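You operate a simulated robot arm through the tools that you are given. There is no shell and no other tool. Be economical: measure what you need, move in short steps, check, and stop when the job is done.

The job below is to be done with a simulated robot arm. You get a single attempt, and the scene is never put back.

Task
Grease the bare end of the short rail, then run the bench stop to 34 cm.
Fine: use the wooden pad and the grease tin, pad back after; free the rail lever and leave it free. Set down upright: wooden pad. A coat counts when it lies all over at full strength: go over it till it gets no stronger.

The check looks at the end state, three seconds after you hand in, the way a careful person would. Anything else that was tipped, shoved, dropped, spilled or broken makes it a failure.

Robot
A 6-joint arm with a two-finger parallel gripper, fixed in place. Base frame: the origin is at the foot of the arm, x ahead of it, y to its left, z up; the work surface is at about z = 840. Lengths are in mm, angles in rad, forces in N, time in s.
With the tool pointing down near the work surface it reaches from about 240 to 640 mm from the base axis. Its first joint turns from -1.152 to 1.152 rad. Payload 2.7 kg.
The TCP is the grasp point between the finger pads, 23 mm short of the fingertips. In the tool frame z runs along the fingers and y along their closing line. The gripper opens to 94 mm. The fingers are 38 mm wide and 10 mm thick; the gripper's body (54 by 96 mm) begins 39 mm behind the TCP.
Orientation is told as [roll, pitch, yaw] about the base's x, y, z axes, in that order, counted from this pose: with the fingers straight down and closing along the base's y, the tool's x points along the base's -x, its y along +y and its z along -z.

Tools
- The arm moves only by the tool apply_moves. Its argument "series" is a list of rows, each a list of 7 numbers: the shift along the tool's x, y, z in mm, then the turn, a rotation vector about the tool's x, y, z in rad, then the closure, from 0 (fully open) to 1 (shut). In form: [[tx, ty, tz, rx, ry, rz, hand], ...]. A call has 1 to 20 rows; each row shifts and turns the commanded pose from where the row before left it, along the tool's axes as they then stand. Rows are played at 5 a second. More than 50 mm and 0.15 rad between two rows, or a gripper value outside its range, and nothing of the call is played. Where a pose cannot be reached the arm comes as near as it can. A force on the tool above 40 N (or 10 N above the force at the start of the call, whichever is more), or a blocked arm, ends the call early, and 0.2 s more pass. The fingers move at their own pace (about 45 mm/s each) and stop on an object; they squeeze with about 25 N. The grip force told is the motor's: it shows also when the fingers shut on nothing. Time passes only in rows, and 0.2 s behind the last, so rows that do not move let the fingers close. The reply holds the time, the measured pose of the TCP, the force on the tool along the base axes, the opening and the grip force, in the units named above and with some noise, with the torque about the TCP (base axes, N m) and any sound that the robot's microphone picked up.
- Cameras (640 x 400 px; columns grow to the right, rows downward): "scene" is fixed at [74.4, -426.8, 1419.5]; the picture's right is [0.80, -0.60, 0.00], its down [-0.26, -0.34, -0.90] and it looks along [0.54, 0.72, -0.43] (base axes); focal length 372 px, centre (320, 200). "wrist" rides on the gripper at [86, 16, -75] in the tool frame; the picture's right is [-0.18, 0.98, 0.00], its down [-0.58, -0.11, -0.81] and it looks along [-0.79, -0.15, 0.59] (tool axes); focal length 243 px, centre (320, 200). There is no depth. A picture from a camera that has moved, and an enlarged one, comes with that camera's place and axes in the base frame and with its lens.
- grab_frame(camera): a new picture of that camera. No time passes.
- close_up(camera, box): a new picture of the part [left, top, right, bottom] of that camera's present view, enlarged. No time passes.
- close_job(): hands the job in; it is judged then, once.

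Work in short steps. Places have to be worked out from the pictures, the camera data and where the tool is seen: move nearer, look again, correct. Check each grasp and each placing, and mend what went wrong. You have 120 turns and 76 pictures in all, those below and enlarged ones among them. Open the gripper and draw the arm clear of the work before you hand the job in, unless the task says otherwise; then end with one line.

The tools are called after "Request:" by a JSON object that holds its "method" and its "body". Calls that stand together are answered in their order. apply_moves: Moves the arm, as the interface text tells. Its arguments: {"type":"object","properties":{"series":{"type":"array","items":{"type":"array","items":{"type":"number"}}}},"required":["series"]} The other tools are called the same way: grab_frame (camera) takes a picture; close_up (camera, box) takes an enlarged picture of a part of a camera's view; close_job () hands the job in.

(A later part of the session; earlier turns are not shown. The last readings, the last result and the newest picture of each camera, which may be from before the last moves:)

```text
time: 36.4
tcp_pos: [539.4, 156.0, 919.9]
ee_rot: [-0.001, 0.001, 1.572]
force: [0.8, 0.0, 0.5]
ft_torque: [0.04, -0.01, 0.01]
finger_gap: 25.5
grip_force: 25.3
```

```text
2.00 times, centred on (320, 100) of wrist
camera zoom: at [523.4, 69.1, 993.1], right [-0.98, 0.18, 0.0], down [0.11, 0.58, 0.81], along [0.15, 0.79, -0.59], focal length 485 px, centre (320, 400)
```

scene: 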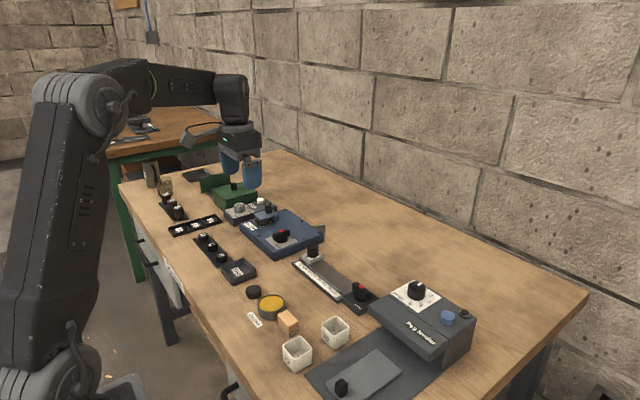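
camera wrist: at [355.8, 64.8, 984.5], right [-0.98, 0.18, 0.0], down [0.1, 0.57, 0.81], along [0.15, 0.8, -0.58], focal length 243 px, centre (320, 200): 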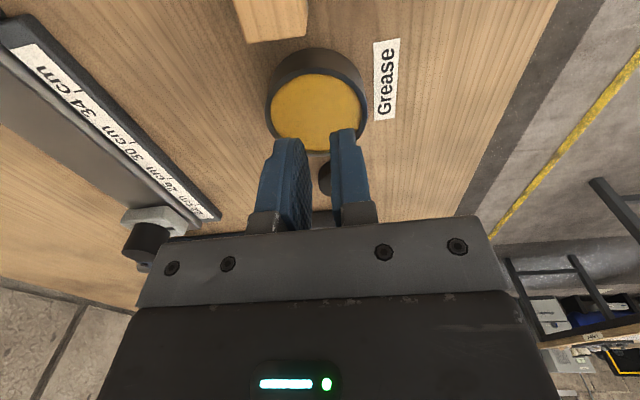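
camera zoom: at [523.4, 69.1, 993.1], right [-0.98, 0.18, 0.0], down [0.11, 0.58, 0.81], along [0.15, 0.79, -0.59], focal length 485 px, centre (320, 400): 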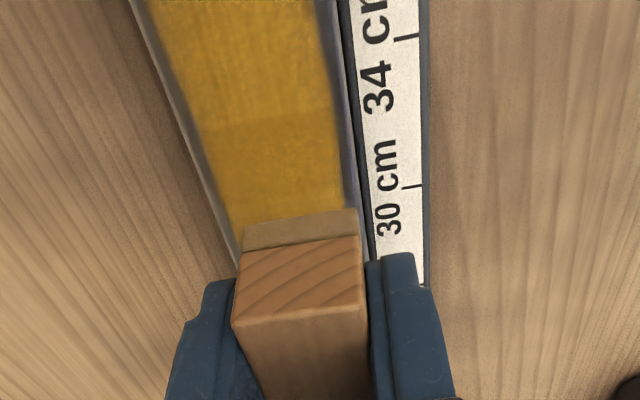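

The patch is yellow nearly across the rail with slight tone differences. I'll make a full pass on the far lane (x≈556) down and back.

Request:
{"method": "apply_moves", "body": {"series": [[-20, -8, 0, 0, 0, 0, 1], [-19, -9, 0, 0, 0, 0, 1], [0, 0, 20, 0, 0, 0, 1], [0, 0, 15, 0, 0, 0, 1], [0, 0, 5, 0, 0, 0, 1], [3, 0, 0.5, 0, 0, 0, 1], [7, 0, 0, 0, 0, 0, 1], [8, 0, 0, 0, 0, 0, 1], [8, 0, 0, 0, 0, 0, 1], [8, 0, 0, 0, 0, 0, 1], [8, 0, 0, 0, 0, 0, 1], [8, 0, 0, 0, 0, 0, 1], [8, 0, 0, 0, 0, 0, 1], [8, 0, 0, 0, 0, 0, 1], [8, 0, 0, 0, 0, 0, 1], [8, 0, 0, 0, 0, 0, 1], [4, 0, 0, 0, 0, 0, 1], [0, 0, 0, 0, 0, 0, 1]]}}

```text
time: 40.2
tcp_pos: [557.7, 107.8, 881.1]
ee_rot: [-0.006, 0.001, 1.573]
force: [-0.7, 18.9, 21.9]
ft_torque: [0.5, 0.49, -0.4]
finger_gap: 25.1
grip_force: 24.9
```

The +y force of 18.9 N suggests the pad is touching the handle end. I'll back off right away and stroke back along this lane.

Request:
{"method": "apply_moves", "body": {"series": [[-3, 0, 0, 0, 0, 0, 1], [-7, 0, 0, 0, 0, 0, 1], [-8, 0, 0, 0, 0, 0, 1], [-8, 0, 0, 0, 0, 0, 1], [-8, 0, 0, 0, 0, 0, 1], [-8, 0, 0, 0, 0, 0, 1], [-8, 0, 0, 0, 0, 0, 1], [-8, 0, 0, 0, 0, 0, 1], [-8, 0, 0, 0, 0, 0, 1], [-8, 0, 0, 0, 0, 0, 1], [-8, 0, 0, 0, 0, 0, 1], [-6, 0, 0, 0, 0, 0, 1], [0, 0, 0, 0, 0, 0, 1], [0, 0, -10, 0, 0, 0, 1], [0, 0, -30, 0, 0, 0, 1], [0, 50, 0, 0, 0, 0, 1], [0, 50, 0, 0, 0, 0, 1], [0, 50, 0, 0, 0, 0, 1], [0, 0, 0, 0, 0, 0, 1]]}}

Request:
{"method": "close_up", "body": {"camera": "scene", "box": [285, 230, 375, 310]}}

```text
time: 44.2
tcp_pos: [407.3, 195.6, 919.3]
ee_rot: [-0.004, 0.002, 1.57]
force: [0.4, 0.3, -0.3]
ft_torque: [-0.01, 0.07, -0.01]
finger_gap: 25.4
grip_force: 25.0
```

```text
5.00 times, centred on (330, 270) of scene
camera zoom: at [74.4, -426.8, 1419.5], right [0.8, -0.6, 0.0], down [-0.26, -0.34, -0.9], along [0.54, 0.72, -0.43], focal length 1859 px, centre (270, -150)
```

zoom: 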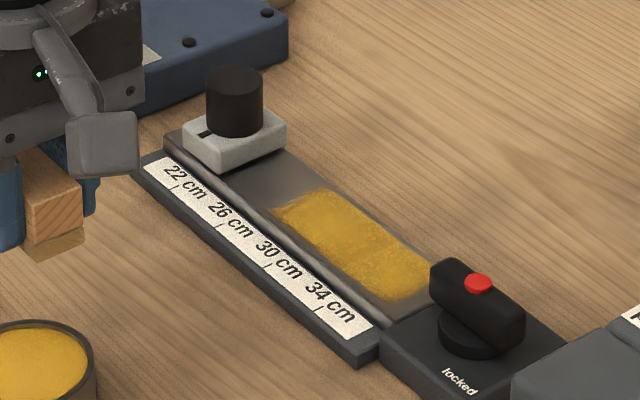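

The coat forms a bounded patch from about the 27 to the 35–36 cm marks. I'll re-dip the pad and go over it again to see whether it gets any stronger.

Request:
{"method": "apply_moves", "body": {"series": [[21, 16, 0, 0, 0, 0, 1], [22, 16, 0, 0, 0, 0, 1], [0, 0, 15, 0, 0, 0, 1], [0, 0, 0, 0, 0, 0, 1]]}}

Request:
{"method": "close_up", "body": {"camera": "wrist", "box": [230, 20, 430, 220]}}

```text
time: 45.2
tcp_pos: [374.4, 153.6, 902.1]
ee_rot: [-0.005, 0.001, 1.571]
force: [1.2, 0.1, -1.3]
ft_torque: [-0.01, 0.01, 0.02]
finger_gap: 25.2
grip_force: 24.8
```

```text
2.00 times, centred on (330, 120) of wrist
camera zoom: at [357.5, 66.3, 977.2], right [-0.98, 0.18, 0.0], down [0.11, 0.58, 0.81], along [0.15, 0.79, -0.59], focal length 485 px, centre (300, 360)
```

zoom: 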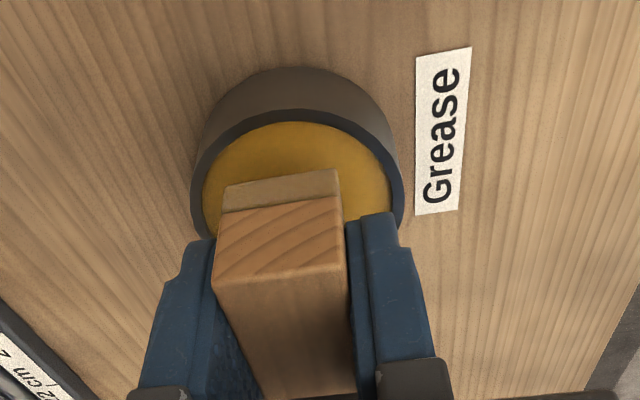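

Aligned as before; dipping again gently, dwelling and lifting.

Request:
{"method": "apply_moves", "body": {"series": [[0, 0, 8, 0, 0, 0, 1], [0, 0, 5, 0, 0, 0, 1], [0, 0, 2, 0, 0, 0, 1], [0, 0, 1, 0, 0, 0, 1], [0, 0, 0, 0, 0, 0, 1]]}}

Request:
{"method": "apply_moves", "body": {"series": [[0, 0, 1, 0, 0, 0, 1], [0, 0, 0, 0, 0, 0, 1], [0, 0, 0, 0, 0, 0, 1], [0, 0, 0, 0, 0, 0, 1]]}}

```text
time: 46.4
tcp_pos: [375.4, 152.8, 887.6]
ee_rot: [-0.001, 0.001, 1.57]
force: [0.3, -0.2, 1.0]
ft_torque: [0.01, 0.0, -0.01]
finger_gap: 25.5
grip_force: 24.8
```

```text
time: 47.4
tcp_pos: [374.6, 154.0, 887.6]
ee_rot: [-0.002, 0.0, 1.57]
force: [-0.2, -0.5, 0.0]
ft_torque: [-0.02, 0.03, -0.01]
finger_gap: 25.6
grip_force: 24.9
```

Not touching yet, so down another 2 mm.

Request:
{"method": "apply_moves", "body": {"series": [[0, 0, 1, 0, 0, 0, 1], [0, 0, 1, 0, 0, 0, 1], [0, 0, 0, 0, 0, 0, 1], [0, 0, 0, 0, 0, 0, 1], [0, 0, 0, 0, 0, 0, 1]]}}

```text
time: 48.6
tcp_pos: [375.1, 152.6, 885.4]
ee_rot: [-0.004, 0.0, 1.57]
force: [-1.0, -0.4, 4.9]
ft_torque: [0.08, 0.12, -0.01]
finger_gap: 25.4
grip_force: 24.6
```

Contact made. I'll press slightly, dwell, lift, and carry the pad back over the rail at (541, 190).

Request:
{"method": "apply_moves", "body": {"series": [[0, 0, 1, 0, 0, 0, 1], [0, 0, 0, 0, 0, 0, 1], [0, 0, 0, 0, 0, 0, 1], [0, 0, -6, 0, 0, 0, 1], [0, 0, -15, 0, 0, 0, 1], [0, 0, -17, 0, 0, 0, 1], [-8, -33, 0, 0, 0, 0, 1], [-8, -33, 0, 0, 0, 0, 1], [-8, -33, 0, 0, 0, 0, 1], [-8, -33, 0, 0, 0, 0, 1], [-6, -33, 0, 0, 0, 0, 1], [0, 0, 0, 0, 0, 0, 1]]}}

```text
time: 51.2
tcp_pos: [539.3, 190.4, 921.9]
ee_rot: [-0.002, 0.002, 1.571]
force: [0.2, 0.2, -0.4]
ft_torque: [-0.02, 0.01, 0.0]
finger_gap: 25.4
grip_force: 24.8
```

Now pressing on and stroking the near lane toward the lever.

Request:
{"method": "apply_moves", "body": {"series": [[0, 0, 25, 0, 0, 0, 1], [0, 0, 13, 0, 0, 0, 1], [0, 0, 4, 0, 0, 0, 1], [3, 0, 0.5, 0, 0, 0, 1], [8, 0, 0, 0, 0, 0, 1], [8, 0, 0, 0, 0, 0, 1], [8, 0, 0, 0, 0, 0, 1], [8, 0, 0, 0, 0, 0, 1], [8, 0, 0, 0, 0, 0, 1], [8, 0, 0, 0, 0, 0, 1], [8, 0, 0, 0, 0, 0, 1], [8, 0, 0, 0, 0, 0, 1], [8, 0, 0, 0, 0, 0, 1], [7, 0, 0, 0, 0, 0, 1], [0, 0, 0, 0, 0, 0, 1]]}}

Request:
{"method": "apply_moves", "body": {"series": [[0, -8, 0, 0, 0, 0, 1], [0, -8, 0, 0, 0, 0, 1], [-5, 0, 0, 0, 0, 0, 1], [-8, 0, 0, 0, 0, 0, 1], [-8, 0, 0, 0, 0, 0, 1], [-8, 0, 0, 0, 0, 0, 1], [-8, 0, 0, 0, 0, 0, 1], [-8, 0, 0, 0, 0, 0, 1], [-8, 0, 0, 0, 0, 0, 1], [-8, 0, 0, 0, 0, 0, 1], [-8, 0, 0, 0, 0, 0, 1], [-8, 0, 0, 0, 0, 0, 1], [0, 0, 0, 0, 0, 0, 1]]}}

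```text
time: 53.8
tcp_pos: [539.2, 127.7, 881.0]
ee_rot: [-0.004, 0.001, 1.573]
force: [-3.7, -0.6, 4.2]
ft_torque: [-0.01, 0.12, -0.1]
finger_gap: 25.5
grip_force: 25.5
stopped in row 12: the force on the tool passed its limit at 48 N (the readings are from after the stop); the commanded pose is now the measured one
```

```text
time: 56.6
tcp_pos: [557.1, 199.2, 881.0]
ee_rot: [0.0, 0.009, 1.569]
force: [-2.9, -5.7, 3.7]
ft_torque: [0.04, 0.16, 0.18]
finger_gap: 25.5
grip_force: 24.5
stopped in row 13: the force on the tool passed its limit at 41 N (the readings are from after the stop); the commanded pose is now the measured one
```

The second stop was at y≈199, probably the pad meeting the carriage. I'll back off and check the picture.

Request:
{"method": "apply_moves", "body": {"series": [[4, 0, 0, 0, -0.007, 0, 1], [0, 0, -10, 0, 0, 0, 1], [0, 0, -30, 0, 0, 0, 1], [0, 40, 0, 0, 0, 0, 1], [0, 40, 0, 0, 0, 0, 1], [0, 40, 0, 0, 0, 0, 1], [0, 0, 0, 0, 0, 0, 1]]}}

Request:
{"method": "close_up", "body": {"camera": "scene", "box": [285, 230, 375, 310]}}

```text
time: 58.2
tcp_pos: [437.2, 197.6, 920.1]
ee_rot: [-0.002, 0.0, 1.569]
force: [-0.5, 0.1, -0.1]
ft_torque: [-0.02, -0.01, 0.0]
finger_gap: 25.7
grip_force: 24.8
```

```text
5.00 times, centred on (330, 270) of scene
camera zoom: at [74.4, -426.8, 1419.5], right [0.8, -0.6, 0.0], down [-0.26, -0.34, -0.9], along [0.54, 0.72, -0.43], focal length 1859 px, centre (270, -150)
```

zoom: 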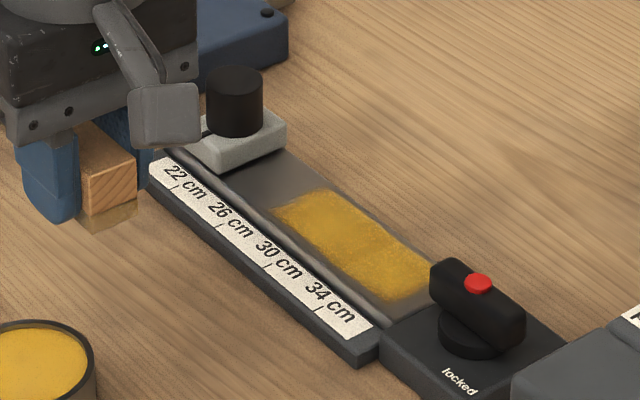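

The patch covers x≈533–569, y≈99–184, entirely within reach of the strokes. Locked carriage unmoved. I'll do another set of lighter passes over it.

Request:
{"method": "apply_moves", "body": {"series": [[2, -40, 0, 0, 0, 0, 1], [2, -40, 0, 0, 0, 0, 1], [0, -26, 0, 0, 0, 0, 1], [0, 0, 25, 0, 0, 0, 1], [0, 0, 12, 0, 0, 0, 1], [0, 0, 2.5, 0, 0, 0, 1], [6, 0, 0, 0, 0, 0, 1], [8, 0, 0, 0, 0, 0, 1], [8, 0, 0, 0, 0, 0, 1], [8, 0, 0, 0, 0, 0, 1], [8, 0, 0, 0, 0, 0, 1], [8, 0, 0, 0, 0, 0, 1], [8, 0, 0, 0, 0, 0, 1], [8, 0, 0, 0, 0, 0, 1], [8, 0, 0, 0, 0, 0, 1], [8, 0, 0, 0, 0, 0, 1], [4, 0, 0, 0, 0, 0, 1], [0, 0, 0, 0, 0, 0, 1]]}}

```text
time: 62.0
tcp_pos: [542.9, 111.1, 880.7]
ee_rot: [-0.002, -0.001, 1.568]
force: [-1.1, 2.1, 4.8]
ft_torque: [-0.02, 0.12, -0.05]
finger_gap: 25.6
grip_force: 25.0
```

Light contact of 5 N. I'll add 0.7 mm and return along the middle lane.

Request:
{"method": "apply_moves", "body": {"series": [[0, -5, 0.7, 0, 0, 0, 1], [0, -5, 0, 0, 0, 0, 1], [-8, 0, 0, 0, 0, 0, 1], [-8, 0, 0, 0, 0, 0, 1], [-8, 0, 0, 0, 0, 0, 1], [-8, 0, 0, 0, 0, 0, 1], [-8, 0, 0, 0, 0, 0, 1], [-8, 0, 0, 0, 0, 0, 1], [-8, 0, 0, 0, 0, 0, 1], [-8, 0, 0, 0, 0, 0, 1], [-8, 0, 0, 0, 0, 0, 1], [-7, 0, 0, 0, 0, 0, 1], [0, 0, 0, 0, 0, 0, 1]]}}

Request:
{"method": "apply_moves", "body": {"series": [[0, -4, 0, 0, 0, 0, 1], [0, -3, 0, 0, 0, 0, 1], [8, 0, 0, 0, 0, 0, 1], [8, 0, 0, 0, 0, 0, 1], [8, 0, 0, 0, 0, 0, 1], [8, 0, 0, 0, 0, 0, 1], [8, 0, 0, 0, 0, 0, 1], [8, 0, 0, 0, 0, 0, 1], [8, 0, 0, 0, 0, 0, 1], [8, 0, 0, 0, 0, 0, 1], [8, 0, 0, 0, 0, 0, 1], [7, 0, 0, 0, 0, 0, 1], [0, 0, 0, 0, 0, 0, 1]]}}

```text
time: 64.8
tcp_pos: [553.6, 190.1, 880.9]
ee_rot: [-0.001, 0.0, 1.569]
force: [1.5, -9.9, 18.1]
ft_torque: [-0.38, 0.28, 0.22]
finger_gap: 25.5
grip_force: 25.0
```

```text
time: 67.6
tcp_pos: [560.5, 109.0, 882.4]
ee_rot: [-0.003, 0.0, 1.568]
force: [0.5, 11.8, 18.3]
ft_torque: [0.21, 0.36, -0.27]
finger_gap: 25.4
grip_force: 25.2
```

Good passes. One last return along the near lane, then I'll lift and compare the coat.

Request:
{"method": "apply_moves", "body": {"series": [[-4, 6, 0, 0, 0, 0, 1], [-4, 6, 0, 0, 0, 0, 1], [-8, 6, 0, 0, 0, 0, 1], [-8, 0, 0, 0, 0, 0, 1], [-8, 0, 0, 0, 0, 0, 1], [-8, 0, 0, 0, 0, 0, 1], [-8, 0, 0, 0, 0, 0, 1], [-8, 0, 0, 0, 0, 0, 1], [-8, 0, 0, 0, 0, 0, 1], [-8, 0, 0, 0, 0, 0, 1], [-8, 0, 0, 0, 0, 0, 1], [0, 0, 0, 0, 0, 0, 1], [0, 0, -10, 0, 0, 0, 1], [0, 0, -30, 0, 0, 0, 1], [0, 35, 0, 0, 0, 0, 1], [0, 35, 0, 0, 0, 0, 1], [0, 35, 0, 0, 0, 0, 1], [0, 0, 0, 0, 0, 0, 1]]}}

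Request:
{"method": "close_up", "body": {"camera": "scene", "box": [285, 230, 375, 310]}}

```text
time: 71.4
tcp_pos: [436.6, 190.7, 919.6]
ee_rot: [-0.003, -0.001, 1.569]
force: [0.6, -0.6, -0.6]
ft_torque: [0.01, -0.01, -0.02]
finger_gap: 25.7
grip_force: 24.8
```

```text
5.00 times, centred on (330, 270) of scene
camera zoom: at [74.4, -426.8, 1419.5], right [0.8, -0.6, 0.0], down [-0.26, -0.34, -0.9], along [0.54, 0.72, -0.43], focal length 1859 px, centre (270, -150)
```

zoom: 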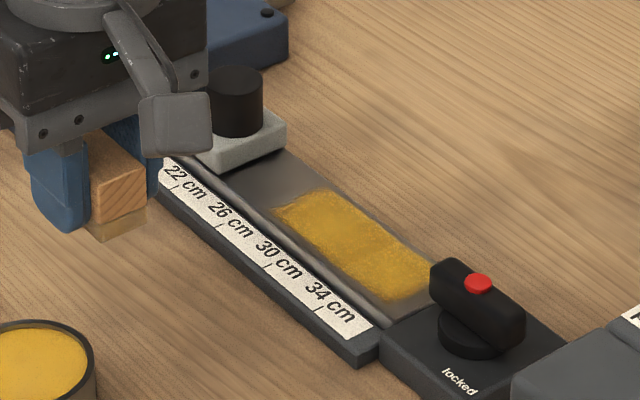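

The coat looks the same as before the last passes. I'll get a nearer wrist view from above to verify it's uniform out to the edges.

Request:
{"method": "apply_moves", "body": {"series": [[14, -40, -25, 0, 0, 0, 1], [20, -40, -25, 0, 0, 0, 1], [20, -38, -10, 0, 0, 0, 1], [0, 0, 0, 0, 0, 0, 1]]}}

Request:
{"method": "close_up", "body": {"camera": "wrist", "box": [220, 0, 420, 140]}}

```text
refused: row 2 steps farther than a row can; nothing moved
```

```text
2.86 times, centred on (320, 70) of wrist
camera zoom: at [420.6, 104.3, 993.1], right [-0.98, 0.19, 0.0], down [0.11, 0.58, 0.81], along [0.15, 0.79, -0.59], focal length 693 px, centre (320, 571)
```

zoom: 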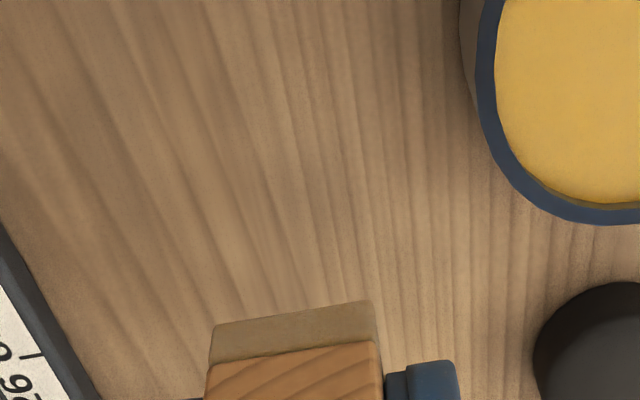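

That step was too large and nothing moved; repeating it with smaller rows.

Request:
{"method": "apply_moves", "body": {"series": [[10, -25, -15, 0, 0, 0, 1], [11, -25, -15, 0, 0, 0, 1], [11, -25, -15, 0, 0, 0, 1], [11, -25, -12, 0, 0, 0, 1], [11, -20, 0, 0, 0, 0, 1], [0, 0, 0, 0, 0, 0, 1]]}}

Request:
{"method": "close_up", "body": {"camera": "wrist", "box": [220, 0, 420, 140]}}

```text
time: 72.8
tcp_pos: [556.6, 135.9, 977.6]
ee_rot: [-0.002, 0.001, 1.57]
force: [-0.5, 0.0, 0.9]
ft_torque: [0.0, -0.01, 0.0]
finger_gap: 25.3
grip_force: 25.0
```

```text
2.86 times, centred on (320, 70) of wrist
camera zoom: at [539.6, 49.9, 1051.0], right [-0.98, 0.19, 0.0], down [0.11, 0.58, 0.81], along [0.15, 0.79, -0.59], focal length 693 px, centre (320, 571)
```

zoom: 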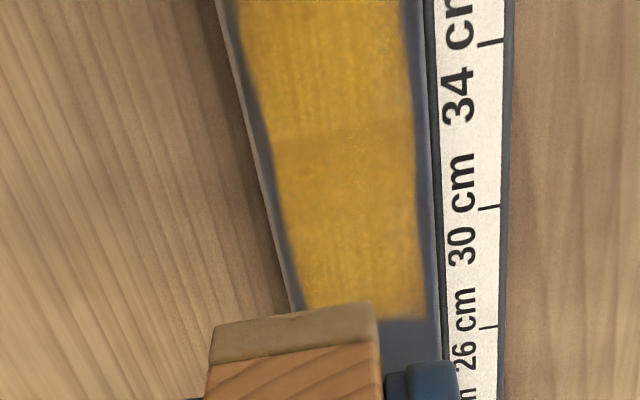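

There's a faint tone step near y≈127, which could be a shadow or a difference in strength. I'll draw back toward the tin and zoom the scene camera tightly on the patch.

Request:
{"method": "apply_moves", "body": {"series": [[-3, 40, 15, 0, 0, 0, 1], [-3, 40, 15, 0, 0, 0, 1], [-4, 40, 15, 0, 0, 0, 1], [-4, 40, 15, 0, 0, 0, 1], [-3, 21, 0, 0, 0, 0, 1], [0, 0, 0, 0, 0, 0, 1]]}}

Request:
{"method": "close_up", "body": {"camera": "scene", "box": [316, 262, 364, 292]}}

```text
time: 74.2
tcp_pos: [376.7, 152.8, 917.6]
ee_rot: [-0.001, -0.002, 1.57]
force: [0.1, -0.4, -0.7]
ft_torque: [-0.02, 0.0, -0.02]
finger_gap: 25.6
grip_force: 25.3
```

```text
13.33 times, centred on (340, 277) of scene
camera zoom: at [74.4, -426.8, 1419.5], right [0.8, -0.6, 0.0], down [-0.26, -0.34, -0.9], along [0.54, 0.72, -0.43], focal length 4958 px, centre (53, -827)
```

zoom: 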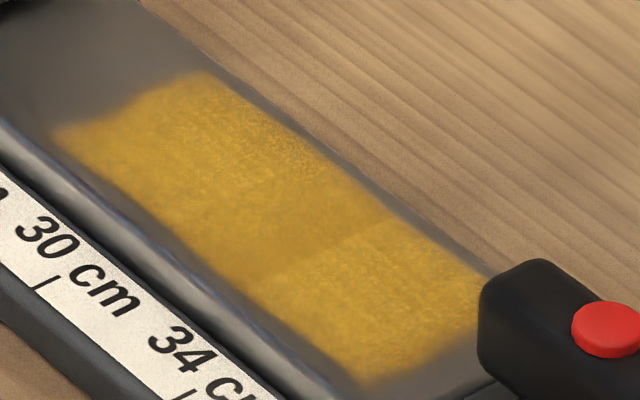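

The step is real: the third of the patch nearest the lever looks slightly lighter. I'll re-dip and rub that part more.

Request:
{"method": "apply_moves", "body": {"series": [[0, 1.5, 14, 0, 0, 0, 1], [0, 0, 8, 0, 0, 0, 1], [0, 0, 5, 0, 0, 0, 1], [0, 0, 3, 0, 0, 0, 1], [0, 0, 2, 0, 0, 0, 1], [0, 0, 1, 0, 0, 0, 1], [0, 0, 0, 0, 0, 0, 1]]}}

```text
time: 75.8
tcp_pos: [374.4, 153.8, 885.4]
ee_rot: [-0.002, 0.001, 1.57]
force: [-4.9, -0.9, 16.2]
ft_torque: [-0.1, 0.34, 0.02]
finger_gap: 25.4
grip_force: 24.9
```

Pad is in the grease at 16 N; dwell, lift, and carry it over the lever-side part of the rail.

Request:
{"method": "apply_moves", "body": {"series": [[0, 0, 0, 0, 0, 0, 1], [0, 0, 0, 0, 0, 0, 1], [0, 0, -6, 0, 0, 0, 1], [0, 0, -15, 0, 0, 0, 1], [0, 0, -17, 0, 0, 0, 1], [4, -33, 0, 0, 0, 0, 1], [4, -33, 0, 0, 0, 0, 1], [4, -33, 0, 0, 0, 0, 1], [4, -33, 0, 0, 0, 0, 1], [2, -34, 0, 0, 0, 0, 1], [0, 0, 0, 0, 0, 0, 1]]}}

```text
time: 78.2
tcp_pos: [540.8, 135.7, 921.4]
ee_rot: [0.0, 0.0, 1.57]
force: [0.2, -1.2, -0.6]
ft_torque: [0.06, -0.03, 0.0]
finger_gap: 25.4
grip_force: 25.0
```

Lower and rub back and forth between y≈135 and 109 over the near and middle lanes.

Request:
{"method": "apply_moves", "body": {"series": [[0, 0, 25, 0, 0, 0, 1], [0, 0, 13, 0, 0, 0, 1], [0, 0, 3, 0, 0, 0, 1], [7, 0, 0.4, 0, 0, 0, 1], [7, 0, 0, 0, 0, 0, 1], [7, 0, 0, 0, 0, 0, 1], [6, 0, 0, 0, 0, 0, 1], [-3, -5, 0, 0, 0, 0, 1], [-6, -5, 0, 0, 0, 0, 1], [-7, 0, 0, 0, 0, 0, 1], [-7, 0, 0, 0, 0, 0, 1], [-5, 0, 0, 0, 0, 0, 1], [7, 0, 0, 0, 0, 0, 1], [7, 0, 0, 0, 0, 0, 1], [7, 0, 0, 0, 0, 0, 1], [6, 0, 0, 0, 0, 0, 1], [0, 0, 0, 0, 0, 0, 1]]}}

Request:
{"method": "apply_moves", "body": {"series": [[-7, -4, 0, 0, 0, 0, 1], [-7, -4, 0, 0, 0, 0, 1], [-7, 0, 0, 0, 0, 0, 1], [-6, 0, 0, 0, 0, 0, 1], [7, 0, 0, 0, 0, 0, 1], [7, 0, 0, 0, 0, 0, 1], [7, 0, 0, 0, 0, 0, 1], [5, 0, 0, 0, 0, 0, 1], [-7, 5, 0, 0, 0, 0, 1], [-7, 5, 0, 0, 0, 0, 1], [-7, 5, 0, 0, 0, 0, 1], [-6, 4, 0, 0, 0, 0, 1], [7, 0, 0, 0, 0, 0, 1], [7, 0, 0, 0, 0, 0, 1], [7, 0, 0, 0, 0, 0, 1], [6, 0, 0, 0, 0, 0, 1], [0, 0, 0, 0, 0, 0, 1]]}}

```text
time: 81.8
tcp_pos: [552.2, 108.8, 881.7]
ee_rot: [-0.003, 0.001, 1.567]
force: [1.0, 0.4, -0.6]
ft_torque: [-0.02, 0.0, 0.01]
finger_gap: 25.3
grip_force: 25.3
```

```text
time: 85.4
tcp_pos: [540.4, 109.8, 880.8]
ee_rot: [-0.004, 0.0, 1.568]
force: [-0.6, 1.0, 1.1]
ft_torque: [0.01, 0.0, -0.01]
finger_gap: 25.3
grip_force: 25.0
```

Forces show the pad was barely touching. I'll press 1.5 mm lower and repeat.

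Request:
{"method": "apply_moves", "body": {"series": [[0, 0, 1, 0, 0, 0, 1], [-3, 0, 0.7, 0, 0, 0, 1], [-7, 0, 0, 0, 0, 0, 1], [-7, 0, 0, 0, 0, 0, 1], [-7, 0, 0, 0, 0, 0, 1], [0, 0, 0, 0, 0, 0, 1]]}}

```text
time: 86.8
tcp_pos: [540.0, 134.6, 881.0]
ee_rot: [-0.004, -0.001, 1.569]
force: [1.3, -9.8, 20.2]
ft_torque: [-0.51, 0.23, 0.13]
finger_gap: 25.4
grip_force: 25.1
```

Good pressure at 20 N. Repeating the rub over all lanes of the lever-side part.

Request:
{"method": "apply_moves", "body": {"series": [[7, 0, 0, 0, 0, 0, 1], [7, 0, 0, 0, 0, 0, 1], [7, 0, 0, 0, 0, 0, 1], [4, 0, 0, 0, 0, 0, 1], [-7, -3, 0, 0, 0, 0, 1], [-7, -4, 0, 0, 0, 0, 1], [-7, -4, 0, 0, 0, 0, 1], [-4, 0, 0, 0, 0, 0, 1], [7, 0, 0, 0, 0, 0, 1], [7, 0, 0, 0, 0, 0, 1], [7, 0, 0, 0, 0, 0, 1], [4, 0, 0, 0, 0, 0, 1], [-7, -3, 0, 0, 0, 0, 1], [-7, -3, 0, 0, 0, 0, 1], [-7, -2, 0, 0, 0, 0, 1], [-3, 0, 0, 0, 0, 0, 1], [7, 0, 0, 0, 0, 0, 1], [7, 0, 0, 0, 0, 0, 1], [7, 0, 0, 0, 0, 0, 1], [0, 0, 0, 0, 0, 0, 1]]}}

Request:
{"method": "apply_moves", "body": {"series": [[-7, 4, 0, 0, 0, 0, 1], [-7, 4, 0, 0, 0, 0, 1], [-7, 4, 0, 0, 0, 0, 1], [-8, 0, 0, 0, 0, 0, 1], [-8, 0, 0, 0, 0, 0, 1], [-8, 0, 0, 0, 0, 0, 1], [-8, 0, 0, 0, 0, 0, 1], [-8, 0, 0, 0, 0, 0, 1], [-8, 0, 0, 0, 0, 0, 1], [-4, 0, 0, 0, 0, 0, 1], [0, 0, 0, 0, 0, 0, 1]]}}

```text
time: 88.0
tcp_pos: [541.8, 111.5, 881.1]
ee_rot: [0.007, 0.004, 1.569]
force: [-3.6, -1.7, 6.3]
ft_torque: [0.07, -0.04, 0.03]
finger_gap: 25.6
grip_force: 25.2
stopped in row 6: the force on the tool passed its limit at 45 N (the readings are from after the stop); the commanded pose is now the measured one
```

```text
time: 90.4
tcp_pos: [530.5, 185.4, 881.7]
ee_rot: [0.003, 0.005, 1.567]
force: [0.4, -10.1, 18.0]
ft_torque: [0.12, -0.31, -0.18]
finger_gap: 25.5
grip_force: 24.6
```

The stop reset the path slightly toward the scale side. I'll shift back to x≈546 and do a full stroke toward the lever, then the far lane.

Request:
{"method": "apply_moves", "body": {"series": [[3, -6, -0.5, 0, 0, 0, 1], [4, -6, 0, 0, 0, 0, 1], [8, -3, 0, 0, 0, 0, 1], [8, 0, 0, 0, 0, 0, 1], [8, 0, 0, 0, 0, 0, 1], [8, 0, 0, 0, 0, 0, 1], [8, 0, 0, 0, 0, 0, 1], [8, 0, 0, 0, 0, 0, 1], [8, 0, 0, 0, 0, 0, 1], [8, 0, 0, 0, 0, 0, 1], [6, 0, 0, 0, 0, 0, 1], [0, 0, 0, 0, 0, 0, 1]]}}

Request:
{"method": "apply_moves", "body": {"series": [[-5, -5, 0, 0, 0, 0, 1], [-6, -5, 0, 0, 0, 0, 1], [-6, -3, 0, 0, 0, 0, 1], [-6, 0, 0, 0, 0, 0, 1], [6, 0, 0, 0, 0, 0, 1], [6, 0, 0, 0, 0, 0, 1], [6, 0, 0, 0, 0, 0, 1], [5, 0, 0, 0, 0, 0, 1], [-6, 3, 0, 0, 0, 0, 1], [-6, 3, 0, 0, 0, 0, 1], [-6, 3, 0, 0, 0, 0, 1], [-5, 0, 0, 0, 0, 0, 1], [6, 0, 0, 0, 0, 0, 1], [6, 0, 0, 0, 0, 0, 1], [6, 0, 0, 0, 0, 0, 1], [5, 0, 0, 0, 0, 0, 1], [0, 0, 0, 0, 0, 0, 1]]}}

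```text
time: 90.9
tcp_pos: [530.8, 185.4, 881.2]
ee_rot: [0.016, 0.003, 1.571]
force: [-3.8, -0.5, 4.9]
ft_torque: [0.06, -0.03, 0.05]
finger_gap: 25.4
grip_force: 25.5
stopped in row 2: the force on the tool passed its limit at 45 N (the readings are from after the stop); the commanded pose is now the measured one
```

```text
time: 91.8
tcp_pos: [544.1, 199.6, 881.7]
ee_rot: [0.024, 0.015, 1.569]
force: [-8.0, -5.1, 6.1]
ft_torque: [0.11, 0.02, 0.29]
finger_gap: 25.7
grip_force: 25.1
stopped in row 4: the force on the tool passed its limit at 44 N (the readings are from after the stop); the commanded pose is now the measured one
```

Reversing under pressure makes force spikes and tilts the tool. I'll lift, level the tool, and look at the pad and coat.

Request:
{"method": "apply_moves", "body": {"series": [[2, 0, -5, 0, 0, 0, 1], [0, 0, -15, 0.024, -0.015, 0, 1], [0, 0, -20, 0, 0, 0, 1], [0, 40, 0, 0, 0, 0, 1], [0, 40, 0, 0, 0, 0, 1], [0, 30, 0, 0, 0, 0, 1], [0, 0, 0, 0, 0, 0, 1]]}}

Request:
{"method": "close_up", "body": {"camera": "scene", "box": [316, 262, 364, 292]}}

Request:
{"method": "close_up", "body": {"camera": "scene", "box": [250, 210, 370, 310]}}

```text
time: 93.4
tcp_pos: [434.1, 198.1, 920.1]
ee_rot: [-0.002, 0.0, 1.567]
force: [0.3, 0.4, -0.4]
ft_torque: [0.01, 0.0, 0.02]
finger_gap: 25.1
grip_force: 24.9
```

```text
13.33 times, centred on (340, 277) of scene
camera zoom: at [74.4, -426.8, 1419.5], right [0.8, -0.6, 0.0], down [-0.26, -0.34, -0.9], along [0.54, 0.72, -0.43], focal length 4958 px, centre (53, -827)
```

zoom: 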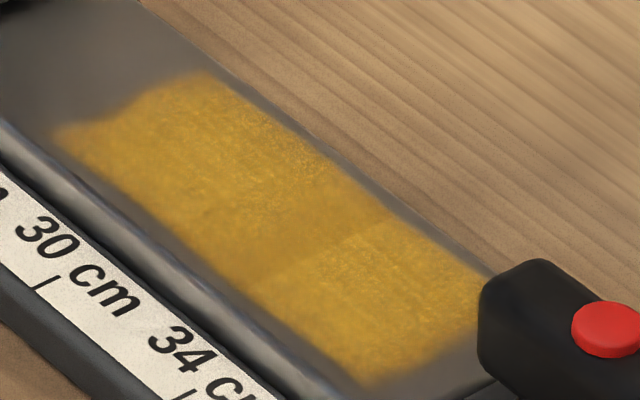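

```text
4.00 times, centred on (310, 260) of scene
camera zoom: at [74.4, -426.8, 1419.5], right [0.8, -0.6, 0.0], down [-0.26, -0.34, -0.9], along [0.54, 0.72, -0.43], focal length 1488 px, centre (360, -40)
```

zoom: 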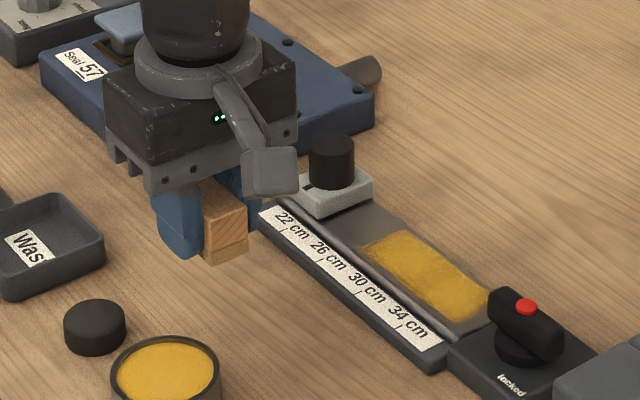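

The step has mostly vanished, with both parts now near the same tone. I'll do one more dip and round of passes to confirm it gets no stronger.

Request:
{"method": "apply_moves", "body": {"series": [[22, 29.5, 0, 0, 0, 0, 1], [23, 29.5, 5, 0, 0, 0, 1], [0, 0, 14, 0, 0, 0, 1], [0, 0, 8, 0, 0, 0, 1], [0, 0, 4, 0, 0, 0, 1], [0, 0, 2.5, 0, 0, 0, 1], [0, 0, 1, 0, 0, 0, 1], [0, 0, 0, 0, 0, 0, 1]]}}

```text
time: 95.2
tcp_pos: [375.4, 153.7, 884.8]
ee_rot: [-0.001, -0.003, 1.568]
force: [0.4, 0.1, 0.4]
ft_torque: [0.04, -0.02, 0.02]
finger_gap: 25.5
grip_force: 25.6
```

Request:
{"method": "apply_moves", "body": {"series": [[0, 0, 1, 0, 0, 0, 1], [0, 0, 1, 0, 0, 0, 1], [0, 0, 0, 0, 0, 0, 1]]}}

```text
time: 96.0
tcp_pos: [375.8, 152.6, 884.1]
ee_rot: [-0.001, -0.003, 1.567]
force: [-1.2, 0.3, 8.3]
ft_torque: [-0.19, 0.22, -0.09]
finger_gap: 25.4
grip_force: 25.0
```

Contact at about 8 N. I'll dwell, lift and carry the pad to the carriage end of the far lane.

Request:
{"method": "apply_moves", "body": {"series": [[0, 0, 0, 0, 0, 0, 1], [0, 0, 0, 0, 0, 0, 1], [0, 0, 0, 0, 0, 0, 1], [0, 0, -6, 0, 0, 0, 1], [0, 0, -15, 0, 0, 0, 1], [0, 0, -17, 0, 0, 0, 1], [-7, -36, 0, 0, 0, 0, 1], [-7, -36, 0, 0, 0, 0, 1], [-7, -36, 0, 0, 0, 0, 1], [-7, -36, 0, 0, 0, 0, 1], [-7, -36, 0, 0, 0, 0, 1], [0, 0, 0, 0, 0, 0, 1]]}}

Request:
{"method": "apply_moves", "body": {"series": [[0, 0, 25, 0, 0, 0, 1], [0, 0, 10, 0, 0, 0, 1], [0, 0, 4, 0, 0, 0, 1], [0, 0, 2, 0, 0, 0, 1], [0, 0, 0, 0, 0, 0, 1]]}}

```text
time: 98.6
tcp_pos: [556.0, 189.1, 923.4]
ee_rot: [0.0, 0.0, 1.567]
force: [0.1, -0.4, -0.8]
ft_torque: [-0.02, -0.01, -0.01]
finger_gap: 25.4
grip_force: 25.1
```

```text
time: 99.8
tcp_pos: [556.7, 188.2, 880.9]
ee_rot: [0.0, -0.001, 1.568]
force: [-0.4, -0.2, 1.5]
ft_torque: [-0.02, -0.02, 0.0]
finger_gap: 25.3
grip_force: 24.4
```

Almost touching; I'll press 1.2 mm more and stroke toward the lever in smaller rows.

Request:
{"method": "apply_moves", "body": {"series": [[0, 0, 1.5, 0, 0, 0, 1], [3, 0, 0, 0, 0, 0, 1], [5, 0, 0, 0, 0, 0, 1], [5, 0, 0, 0, 0, 0, 1], [5, 0, 0, 0, 0, 0, 1], [5, 0, 0, 0, 0, 0, 1], [5, 0, 0, 0, 0, 0, 1], [5, 0, 0, 0, 0, 0, 1], [5, 0, 0, 0, 0, 0, 1], [5, 0, 0, 0, 0, 0, 1], [5, 0, 0, 0, 0, 0, 1], [5, 0, 0, 0, 0, 0, 1], [5, 0, 0, 0, 0, 0, 1], [5, 0, 0, 0, 0, 0, 1], [5, 0, 0, 0, 0, 0, 1], [5, 0, 0, 0, 0, 0, 1], [5, 0, 0, 0, 0, 0, 1], [2, 0, 0, 0, 0, 0, 1], [0, 0, 0, 0, 0, 0, 1]]}}

```text
time: 103.8
tcp_pos: [557.1, 108.3, 881.6]
ee_rot: [-0.002, -0.002, 1.568]
force: [0.1, 12.0, 19.5]
ft_torque: [-0.11, 0.39, -0.21]
finger_gap: 25.5
grip_force: 25.1
```

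Good stroke at 19 N. Stop, then shift to the near lane and stroke back.

Request:
{"method": "apply_moves", "body": {"series": [[-2, 0, -0.5, 0, 0, 0, 1], [0, 4, 0, 0, 0, 0, 1], [0, 4, 0, 0, 0, 0, 1], [0, 4, 0, 0, 0, 0, 1], [0, 3, 0, 0, 0, 0, 1], [-5, 0, 0, 0, 0, 0, 1], [-5, 0, 0, 0, 0, 0, 1], [-5, 0, 0, 0, 0, 0, 1], [-5, 0, 0, 0, 0, 0, 1], [-5, 0, 0, 0, 0, 0, 1], [-5, 0, 0, 0, 0, 0, 1], [-5, 0, 0, 0, 0, 0, 1], [-5, 0, 0, 0, 0, 0, 1], [-5, 0, 0, 0, 0, 0, 1], [-5, 0, 0, 0, 0, 0, 1], [-5, 0, 0, 0, 0, 0, 1], [-5, 0, 0, 0, 0, 0, 1], [-5, 0, 0, 0, 0, 0, 1], [-5, 0, 0, 0, 0, 0, 1], [0, 0, 0, 0, 0, 0, 1]]}}

```text
time: 108.0
tcp_pos: [542.3, 180.6, 881.9]
ee_rot: [-0.001, -0.001, 1.569]
force: [0.3, -8.5, 16.9]
ft_torque: [-0.52, 0.13, 0.06]
finger_gap: 25.5
grip_force: 25.3
```

Going on up to y≈190, then one middle-lane stroke to the lever, then lift.

Request:
{"method": "apply_moves", "body": {"series": [[-5, -2, 0, 0, 0, 0, 1], [-4, -3, 0, 0, 0, 0, 1], [0, -4, 0, 0, 0, 0, 1], [2, 0, 0, 0, 0, 0, 1], [5, 0, 0, 0, 0, 0, 1], [5, 0, 0, 0, 0, 0, 1], [5, 0, 0, 0, 0, 0, 1], [5, 0, 0, 0, 0, 0, 1], [5, 0, 0, 0, 0, 0, 1], [5, 0, 0, 0, 0, 0, 1], [5, 0, 0, 0, 0, 0, 1], [5, 0, 0, 0, 0, 0, 1], [5, 0, 0, 0, 0, 0, 1], [5, 0, 0, 0, 0, 0, 1], [5, 0, 0, 0, 0, 0, 1], [5, 0, 0, 0, 0, 0, 1], [5, 0, 0, 0, 0, 0, 1], [5, 0, 0, 0, 0, 0, 1], [5, 0, 0, 0, 0, 0, 1], [5, 0, 0, 0, 0, 0, 1]]}}

Request:
{"method": "apply_moves", "body": {"series": [[0, 0, -5, 0, 0, 0, 1], [0, 0, -15, 0, 0, 0, 1], [0, 0, -30, 0, 0, 0, 1], [0, 40, 0, 0, 0, 0, 1], [0, 40, 0, 0, 0, 0, 1], [0, 40, 0, 0, 0, 0, 1], [0, 35, 0, 0, 0, 0, 1], [0, 0, 0, 0, 0, 0, 1]]}}

Request:
{"method": "close_up", "body": {"camera": "scene", "box": [316, 262, 364, 292]}}

```text
time: 112.2
tcp_pos: [549.5, 106.7, 880.7]
ee_rot: [0.0, -0.002, 1.568]
force: [0.6, 11.8, 20.0]
ft_torque: [-0.12, 0.4, -0.27]
finger_gap: 25.5
grip_force: 25.0
```

```text
time: 114.0
tcp_pos: [395.0, 107.1, 929.1]
ee_rot: [0.0, -0.001, 1.567]
force: [-0.9, 0.1, 0.1]
ft_torque: [0.01, -0.03, -0.03]
finger_gap: 25.2
grip_force: 25.5
```

```text
13.33 times, centred on (340, 277) of scene
camera zoom: at [74.4, -426.8, 1419.5], right [0.8, -0.6, 0.0], down [-0.26, -0.34, -0.9], along [0.54, 0.72, -0.43], focal length 4958 px, centre (53, -827)
```

zoom: 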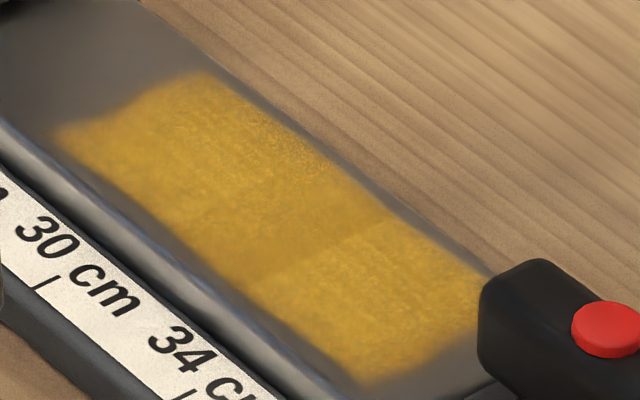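

No further change, so the coat is at full strength. Now I'll return the pad to its original place at about (375.5, 86).

Request:
{"method": "apply_moves", "body": {"series": [[10, 10, 0, 0, 0, 0, 1], [10, 9.5, 10, 0, 0, 0, 1], [0, 0, 25, 0, 0, 0, 1], [0, 0, 20, 0, 0, 0, 1], [0, 0, 7, 0, 0, 0, 1], [0, 0, 0, 0, 0, 0, 1]]}}

Request:
{"method": "apply_moves", "body": {"series": [[0, 0, 1, 0, 0, 0, 1], [0, 0, 1, 0, 0, 0, 1], [0, 0, 0, 0, 0, 0, 1]]}}

```text
time: 115.4
tcp_pos: [376.5, 89.1, 867.3]
ee_rot: [-0.002, -0.002, 1.567]
force: [0.3, -0.5, -0.3]
ft_torque: [-0.02, 0.03, -0.02]
finger_gap: 25.3
grip_force: 24.6
```

```text
time: 116.2
tcp_pos: [374.5, 87.8, 866.3]
ee_rot: [-0.001, -0.002, 1.566]
force: [0.2, 0.6, -0.3]
ft_torque: [0.0, 0.0, 0.02]
finger_gap: 25.4
grip_force: 24.9
```

Still in the air; lowering another 1.5 mm.

Request:
{"method": "apply_moves", "body": {"series": [[0, 0, 0.8, 0, 0, 0, 1], [0, 0, 0.8, 0, 0, 0, 1], [0, 0, 0, 0, 0, 0, 1]]}}

```text
time: 117.0
tcp_pos: [375.9, 88.0, 864.1]
ee_rot: [-0.001, -0.001, 1.567]
force: [0.2, -1.2, -0.8]
ft_torque: [0.02, -0.01, 0.0]
finger_gap: 25.3
grip_force: 25.0
```

Request:
{"method": "apply_moves", "body": {"series": [[0, 0, 0.6, 0, 0, 0, 1], [0, 0, 0.4, 0, 0, 0, 1], [0, 0, 0, 0, 0, 0, 1]]}}

```text
time: 117.8
tcp_pos: [374.9, 88.3, 863.3]
ee_rot: [0.0, -0.001, 1.567]
force: [-0.5, 0.1, -0.1]
ft_torque: [0.0, 0.04, 0.03]
finger_gap: 25.3
grip_force: 24.9
```

The gap to the table is under 1 mm, so I'll release here, wait, then rise straight up and check.

Request:
{"method": "apply_moves", "body": {"series": [[0, 0, 0.3, 0, 0, 0, 1], [0, 0, 0, 0, 0, 0, 0.7], [0, 0, 0, 0, 0, 0, 0.4], [0, 0, 0, 0, 0, 0, 0.1], [0, 0, 0, 0, 0, 0, 0.1], [0, 0, -20, 0, 0, 0, 0.1], [0, 0, -40, 0, 0, 0, 0.1], [0, 0, -40, 0, 0, 0, 0.1], [0, 0, 0, 0, 0, 0, 0.1]]}}

Request:
{"method": "close_up", "body": {"camera": "scene", "box": [240, 280, 310, 340]}}

```text
time: 119.8
tcp_pos: [374.5, 88.1, 963.6]
ee_rot: [0.001, -0.002, 1.567]
force: [-0.9, 0.2, 0.1]
ft_torque: [-0.02, 0.01, 0.01]
finger_gap: 84.6
grip_force: 0.0
```

```text
6.67 times, centred on (275, 310) of scene
camera zoom: at [74.4, -426.8, 1419.5], right [0.8, -0.6, 0.0], down [-0.26, -0.34, -0.9], along [0.54, 0.72, -0.43], focal length 2479 px, centre (620, -533)
```

zoom: 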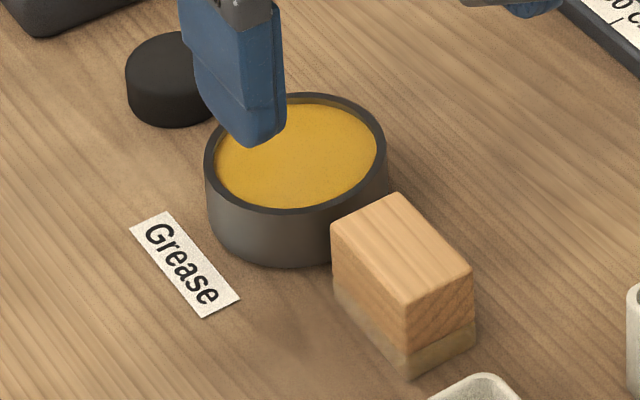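

Pad is back upright in its place and the tin is unmoved. Now I'll move above the lever to see its handle and labels.

Request:
{"method": "apply_moves", "body": {"series": [[0, -45, 0, 0, 0, 0, 0.1], [0, -45, 0, 0, 0, 0, 0.1], [0, -45, 0, 0, 0, 0, 0.1], [0, -45, 0, 0, 0, 0, 0.1], [0, 0, 0, 0, 0, 0, 0.1]]}}

Request:
{"method": "close_up", "body": {"camera": "wrist", "box": [220, 0, 420, 130]}}

```text
time: 121.0
tcp_pos: [555.0, 89.1, 964.4]
ee_rot: [0.002, -0.003, 1.567]
force: [0.4, -0.2, 0.1]
ft_torque: [-0.02, -0.03, 0.01]
finger_gap: 84.7
grip_force: 0.0
```

```text
3.08 times, centred on (320, 65) of wrist
camera zoom: at [537.2, 1.6, 1037.5], right [-0.98, 0.19, 0.0], down [0.11, 0.58, 0.81], along [0.15, 0.79, -0.59], focal length 746 px, centre (320, 615)
```

zoom: 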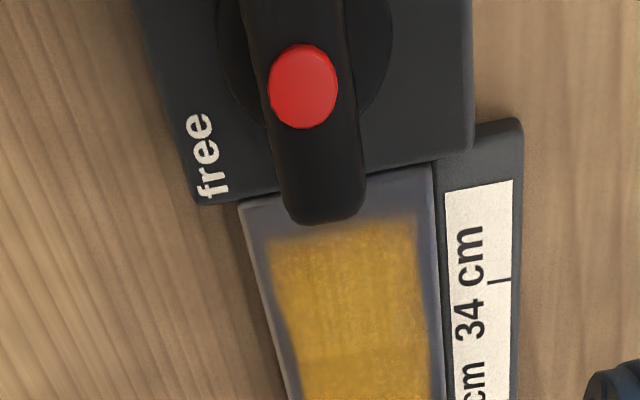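

The handle runs along y, centred at about (549, 49), 17 mm wide, with its top at z≈889. I'll lower over it with the fingers either side.

Request:
{"method": "apply_moves", "body": {"series": [[20, 3, 0, 0, 0, 0, 0.4], [20, 3, 0, 0, 0, 0, 0.4], [0, 0, 35, 0, 0, 0, 0.4], [0, 0, 20, 0, 0, 0, 0.4], [0, 0, 10, 0, 0, 0, 0.4], [0, 0, 0, 0, 0, 0, 0.4]]}}

Request:
{"method": "grab_frame", "body": {"camera": "wrist"}}

Request:
{"method": "close_up", "body": {"camera": "scene", "box": [310, 230, 410, 310]}}

```text
time: 122.4
tcp_pos: [548.5, 47.5, 898.3]
ee_rot: [0.0, -0.002, 1.568]
force: [-0.4, -0.3, -0.1]
ft_torque: [0.0, 0.01, 0.02]
finger_gap: 56.7
grip_force: 0.1
```

```text
22 pictures are left
camera wrist: at [531.3, -38.7, 971.5], right [-0.98, 0.19, 0.0], down [0.11, 0.58, 0.81], along [0.15, 0.79, -0.59], focal length 243 px, centre (320, 200)
```

wrist: 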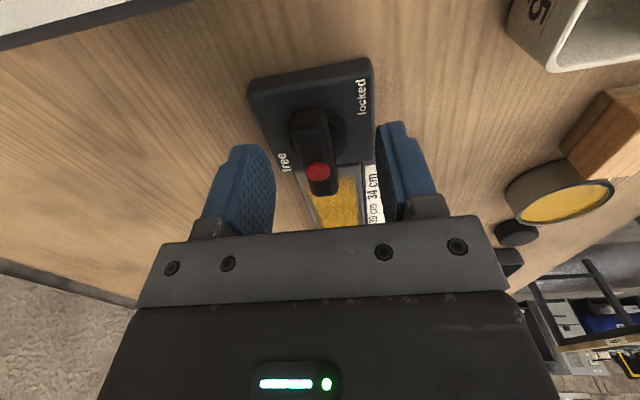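

```text
5.00 times, centred on (360, 270) of scene
camera zoom: at [74.4, -426.8, 1419.5], right [0.8, -0.6, 0.0], down [-0.26, -0.34, -0.9], along [0.54, 0.72, -0.43], focal length 1859 px, centre (120, -150)
```

zoom: 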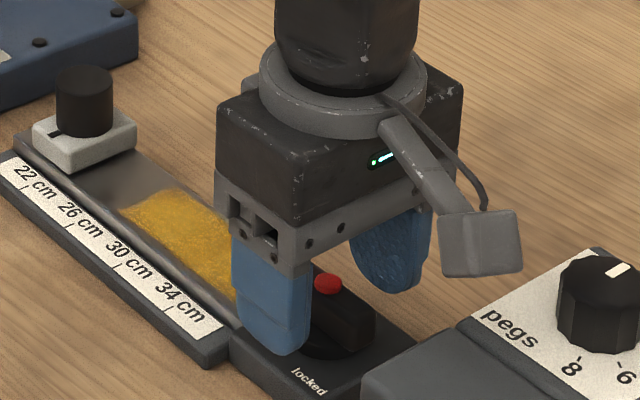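

Fingers straddle the handle well, with the pivot under the red dot at about (548.5, 48). I'll go down 4 mm more and close.

Request:
{"method": "apply_moves", "body": {"series": [[0, 0, 3, 0, 0, 0, 0.4], [0, 0, 2, 0, 0, 0, 0.4], [0, 0, 0, 0, 0, 0, 0.7], [0, 0, 0, 0, 0, 0, 0.9], [0, 0, 0, 0, 0, 0, 1], [0, 0, 0, 0, 0, 0, 1], [0, 0, 0, 0, 0, 0, 1]]}}

```text
time: 124.0
tcp_pos: [549.8, 48.3, 893.1]
ee_rot: [-0.005, -0.002, 1.566]
force: [12.9, 0.3, -4.9]
ft_torque: [0.06, -0.01, 0.14]
finger_gap: 16.9
grip_force: 45.1
```

Gripped, with the handle slightly to +x. I'll re-centre 1.5 mm and test a small turn in one direction (base yaw positive).

Request:
{"method": "apply_moves", "body": {"series": [[0, -1.5, 0, 0, 0, 0, 1], [0, 0, 0, 0, 0, -0.06, 1], [0, 0, 0, 0, 0, -0.06, 1], [0, 0, 0, 0, 0, 0, 1]]}}

```text
time: 125.0
tcp_pos: [550.2, 47.2, 894.1]
ee_rot: [0.0, -0.001, 1.689]
force: [-0.7, -0.2, 0.6]
ft_torque: [0.19, 0.11, -0.03]
finger_gap: 16.8
grip_force: 45.2
```

It turns with almost no torque, so I'll continue in that direction.

Request:
{"method": "apply_moves", "body": {"series": [[0, 0, 0, 0, 0, -0.1, 1], [0, 0, 0, 0, 0, -0.1, 1], [0, 0, 0, 0, 0, -0.1, 1], [0, 0, 0, 0, 0, -0.1, 1], [0, 0, 0, 0, 0, 0, 1]]}}

Request:
{"method": "grab_frame", "body": {"camera": "wrist"}}

```text
time: 126.2
tcp_pos: [550.8, 47.3, 893.1]
ee_rot: [-0.003, 0.0, 2.09]
force: [7.1, 4.6, 0.8]
ft_torque: [1.1, 0.73, -0.01]
finger_gap: 17.1
grip_force: 45.0
```

```text
20 pictures are left
camera wrist: at [579.4, -35.0, 966.9], right [-0.94, -0.33, 0.0], down [-0.2, 0.56, 0.81], along [-0.26, 0.76, -0.59], focal length 243 px, centre (320, 200)
```

wrist: 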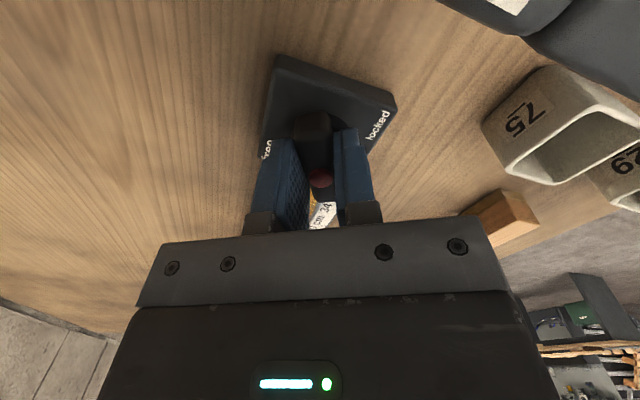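

The handle follows the hand (0.52 rad so far). I'll shift 1 mm to relieve the side force and continue toward 90°.

Request:
{"method": "apply_moves", "body": {"series": [[0, -1, 0, 0, 0, 0, 1], [0, 0, 0, 0, 0, -0.1, 1], [0, 0, 0, 0, 0, -0.1, 1], [0, 0, 0, 0, 0, -0.1, 1], [0, 0, 0, 0, 0, -0.1, 1], [0, 0, 0, 0, 0, 0, 1]]}}

```text
time: 127.6
tcp_pos: [552.1, 48.5, 893.0]
ee_rot: [-0.003, 0.0, 2.493]
force: [8.7, 10.4, 3.4]
ft_torque: [0.83, 1.15, -0.04]
finger_gap: 17.0
grip_force: 45.3
```

Side force grew along the closing line; I'll shift 1.5 mm more that way and complete the turn.

Request:
{"method": "apply_moves", "body": {"series": [[0, -1.5, 0, 0, 0, 0, 1], [0, -0.5, 0, 0, 0, -0.1, 1], [0, -0.5, 0, 0, 0, -0.1, 1], [0, 0, 0, 0, 0, -0.1, 1], [0, 0, 0, 0, 0, 0, 1]]}}

Request:
{"method": "close_up", "body": {"camera": "scene", "box": [310, 230, 410, 310]}}

```text
time: 128.8
tcp_pos: [552.5, 49.1, 893.6]
ee_rot: [0.0, -0.003, 2.787]
force: [-8.4, -3.3, 7.6]
ft_torque: [-0.28, -0.01, 0.01]
finger_gap: 16.8
grip_force: 45.3
```

```text
5.00 times, centred on (360, 270) of scene
camera zoom: at [74.0, -426.9, 1419.5], right [0.8, -0.6, 0.0], down [-0.26, -0.34, -0.9], along [0.54, 0.72, -0.43], focal length 1859 px, centre (120, -150)
```

zoom: 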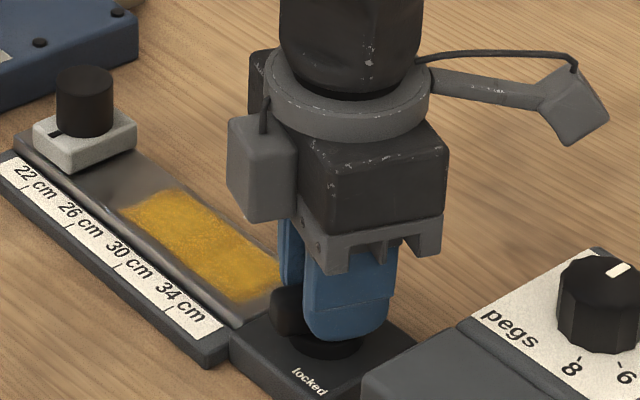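

1.22 rad turned with no stop yet; I'll carry on to about 90° and watch the torque.

Request:
{"method": "apply_moves", "body": {"series": [[0, 0, 0, 0, 0, -0.1, 1], [0, 0, 0, 0, 0, -0.1, 1], [0, 0, 0, 0, 0, -0.1, 1], [0, 0, 0, 0, 0, -0.05, 1], [0, 0, 0, 0, 0, 0, 1]]}}

```text
time: 130.0
tcp_pos: [552.1, 50.6, 893.2]
ee_rot: [-0.003, -0.001, 3.14]
force: [-9.3, 2.3, 7.9]
ft_torque: [-0.11, 1.29, -0.05]
finger_gap: 16.8
grip_force: 45.2
```

At 90° there's no clear stop. I'll release, rise and look at where the handle points.

Request:
{"method": "apply_moves", "body": {"series": [[0, 0, 0, 0, 0, 0, 0.7], [0, 0, 0, 0, 0, 0, 0.4], [0, 0, 0, 0, 0, 0, 0.4], [0, 0, -30, 0, 0, 0, 0.4], [0, 0, -40, 0, 0, 0, 0.4], [-45, 0, 0, 0, 0, 0, 0.4], [0, 0, 0, 0, 0, 0, 0.4]]}}

Request:
{"method": "close_up", "body": {"camera": "scene", "box": [310, 240, 390, 310]}}

Request:
{"method": "close_up", "body": {"camera": "wrist", "box": [180, 0, 460, 200]}}

```text
time: 131.6
tcp_pos: [508.9, 50.0, 963.6]
ee_rot: [-0.002, 0.002, 3.139]
force: [0.3, -0.5, 0.0]
ft_torque: [0.0, 0.02, 0.04]
finger_gap: 56.4
grip_force: 0.0
```

```text
5.71 times, centred on (350, 275) of scene
camera zoom: at [74.4, -426.8, 1419.5], right [0.8, -0.6, 0.0], down [-0.26, -0.34, -0.9], along [0.54, 0.72, -0.43], focal length 2125 px, centre (149, -229)
```

zoom: 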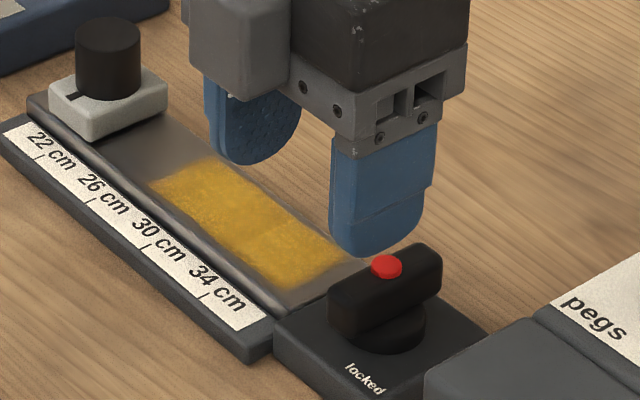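

```text
2.00 times, centred on (320, 100) of wrist
camera zoom: at [594.5, 32.7, 1036.6], right [-0.19, -0.98, 0.0], down [-0.58, 0.11, 0.81], along [-0.79, 0.15, -0.59], focal length 485 px, centre (320, 400)
```

zoom: 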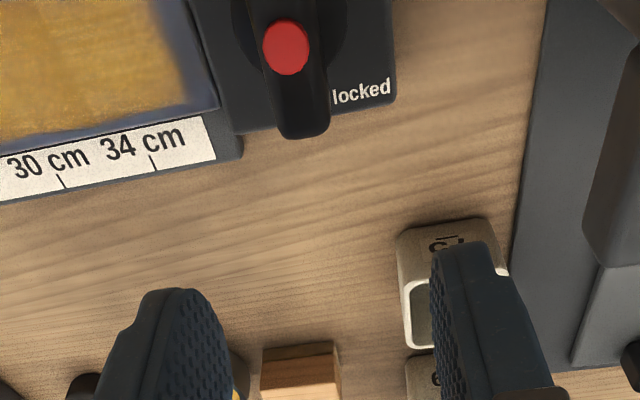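

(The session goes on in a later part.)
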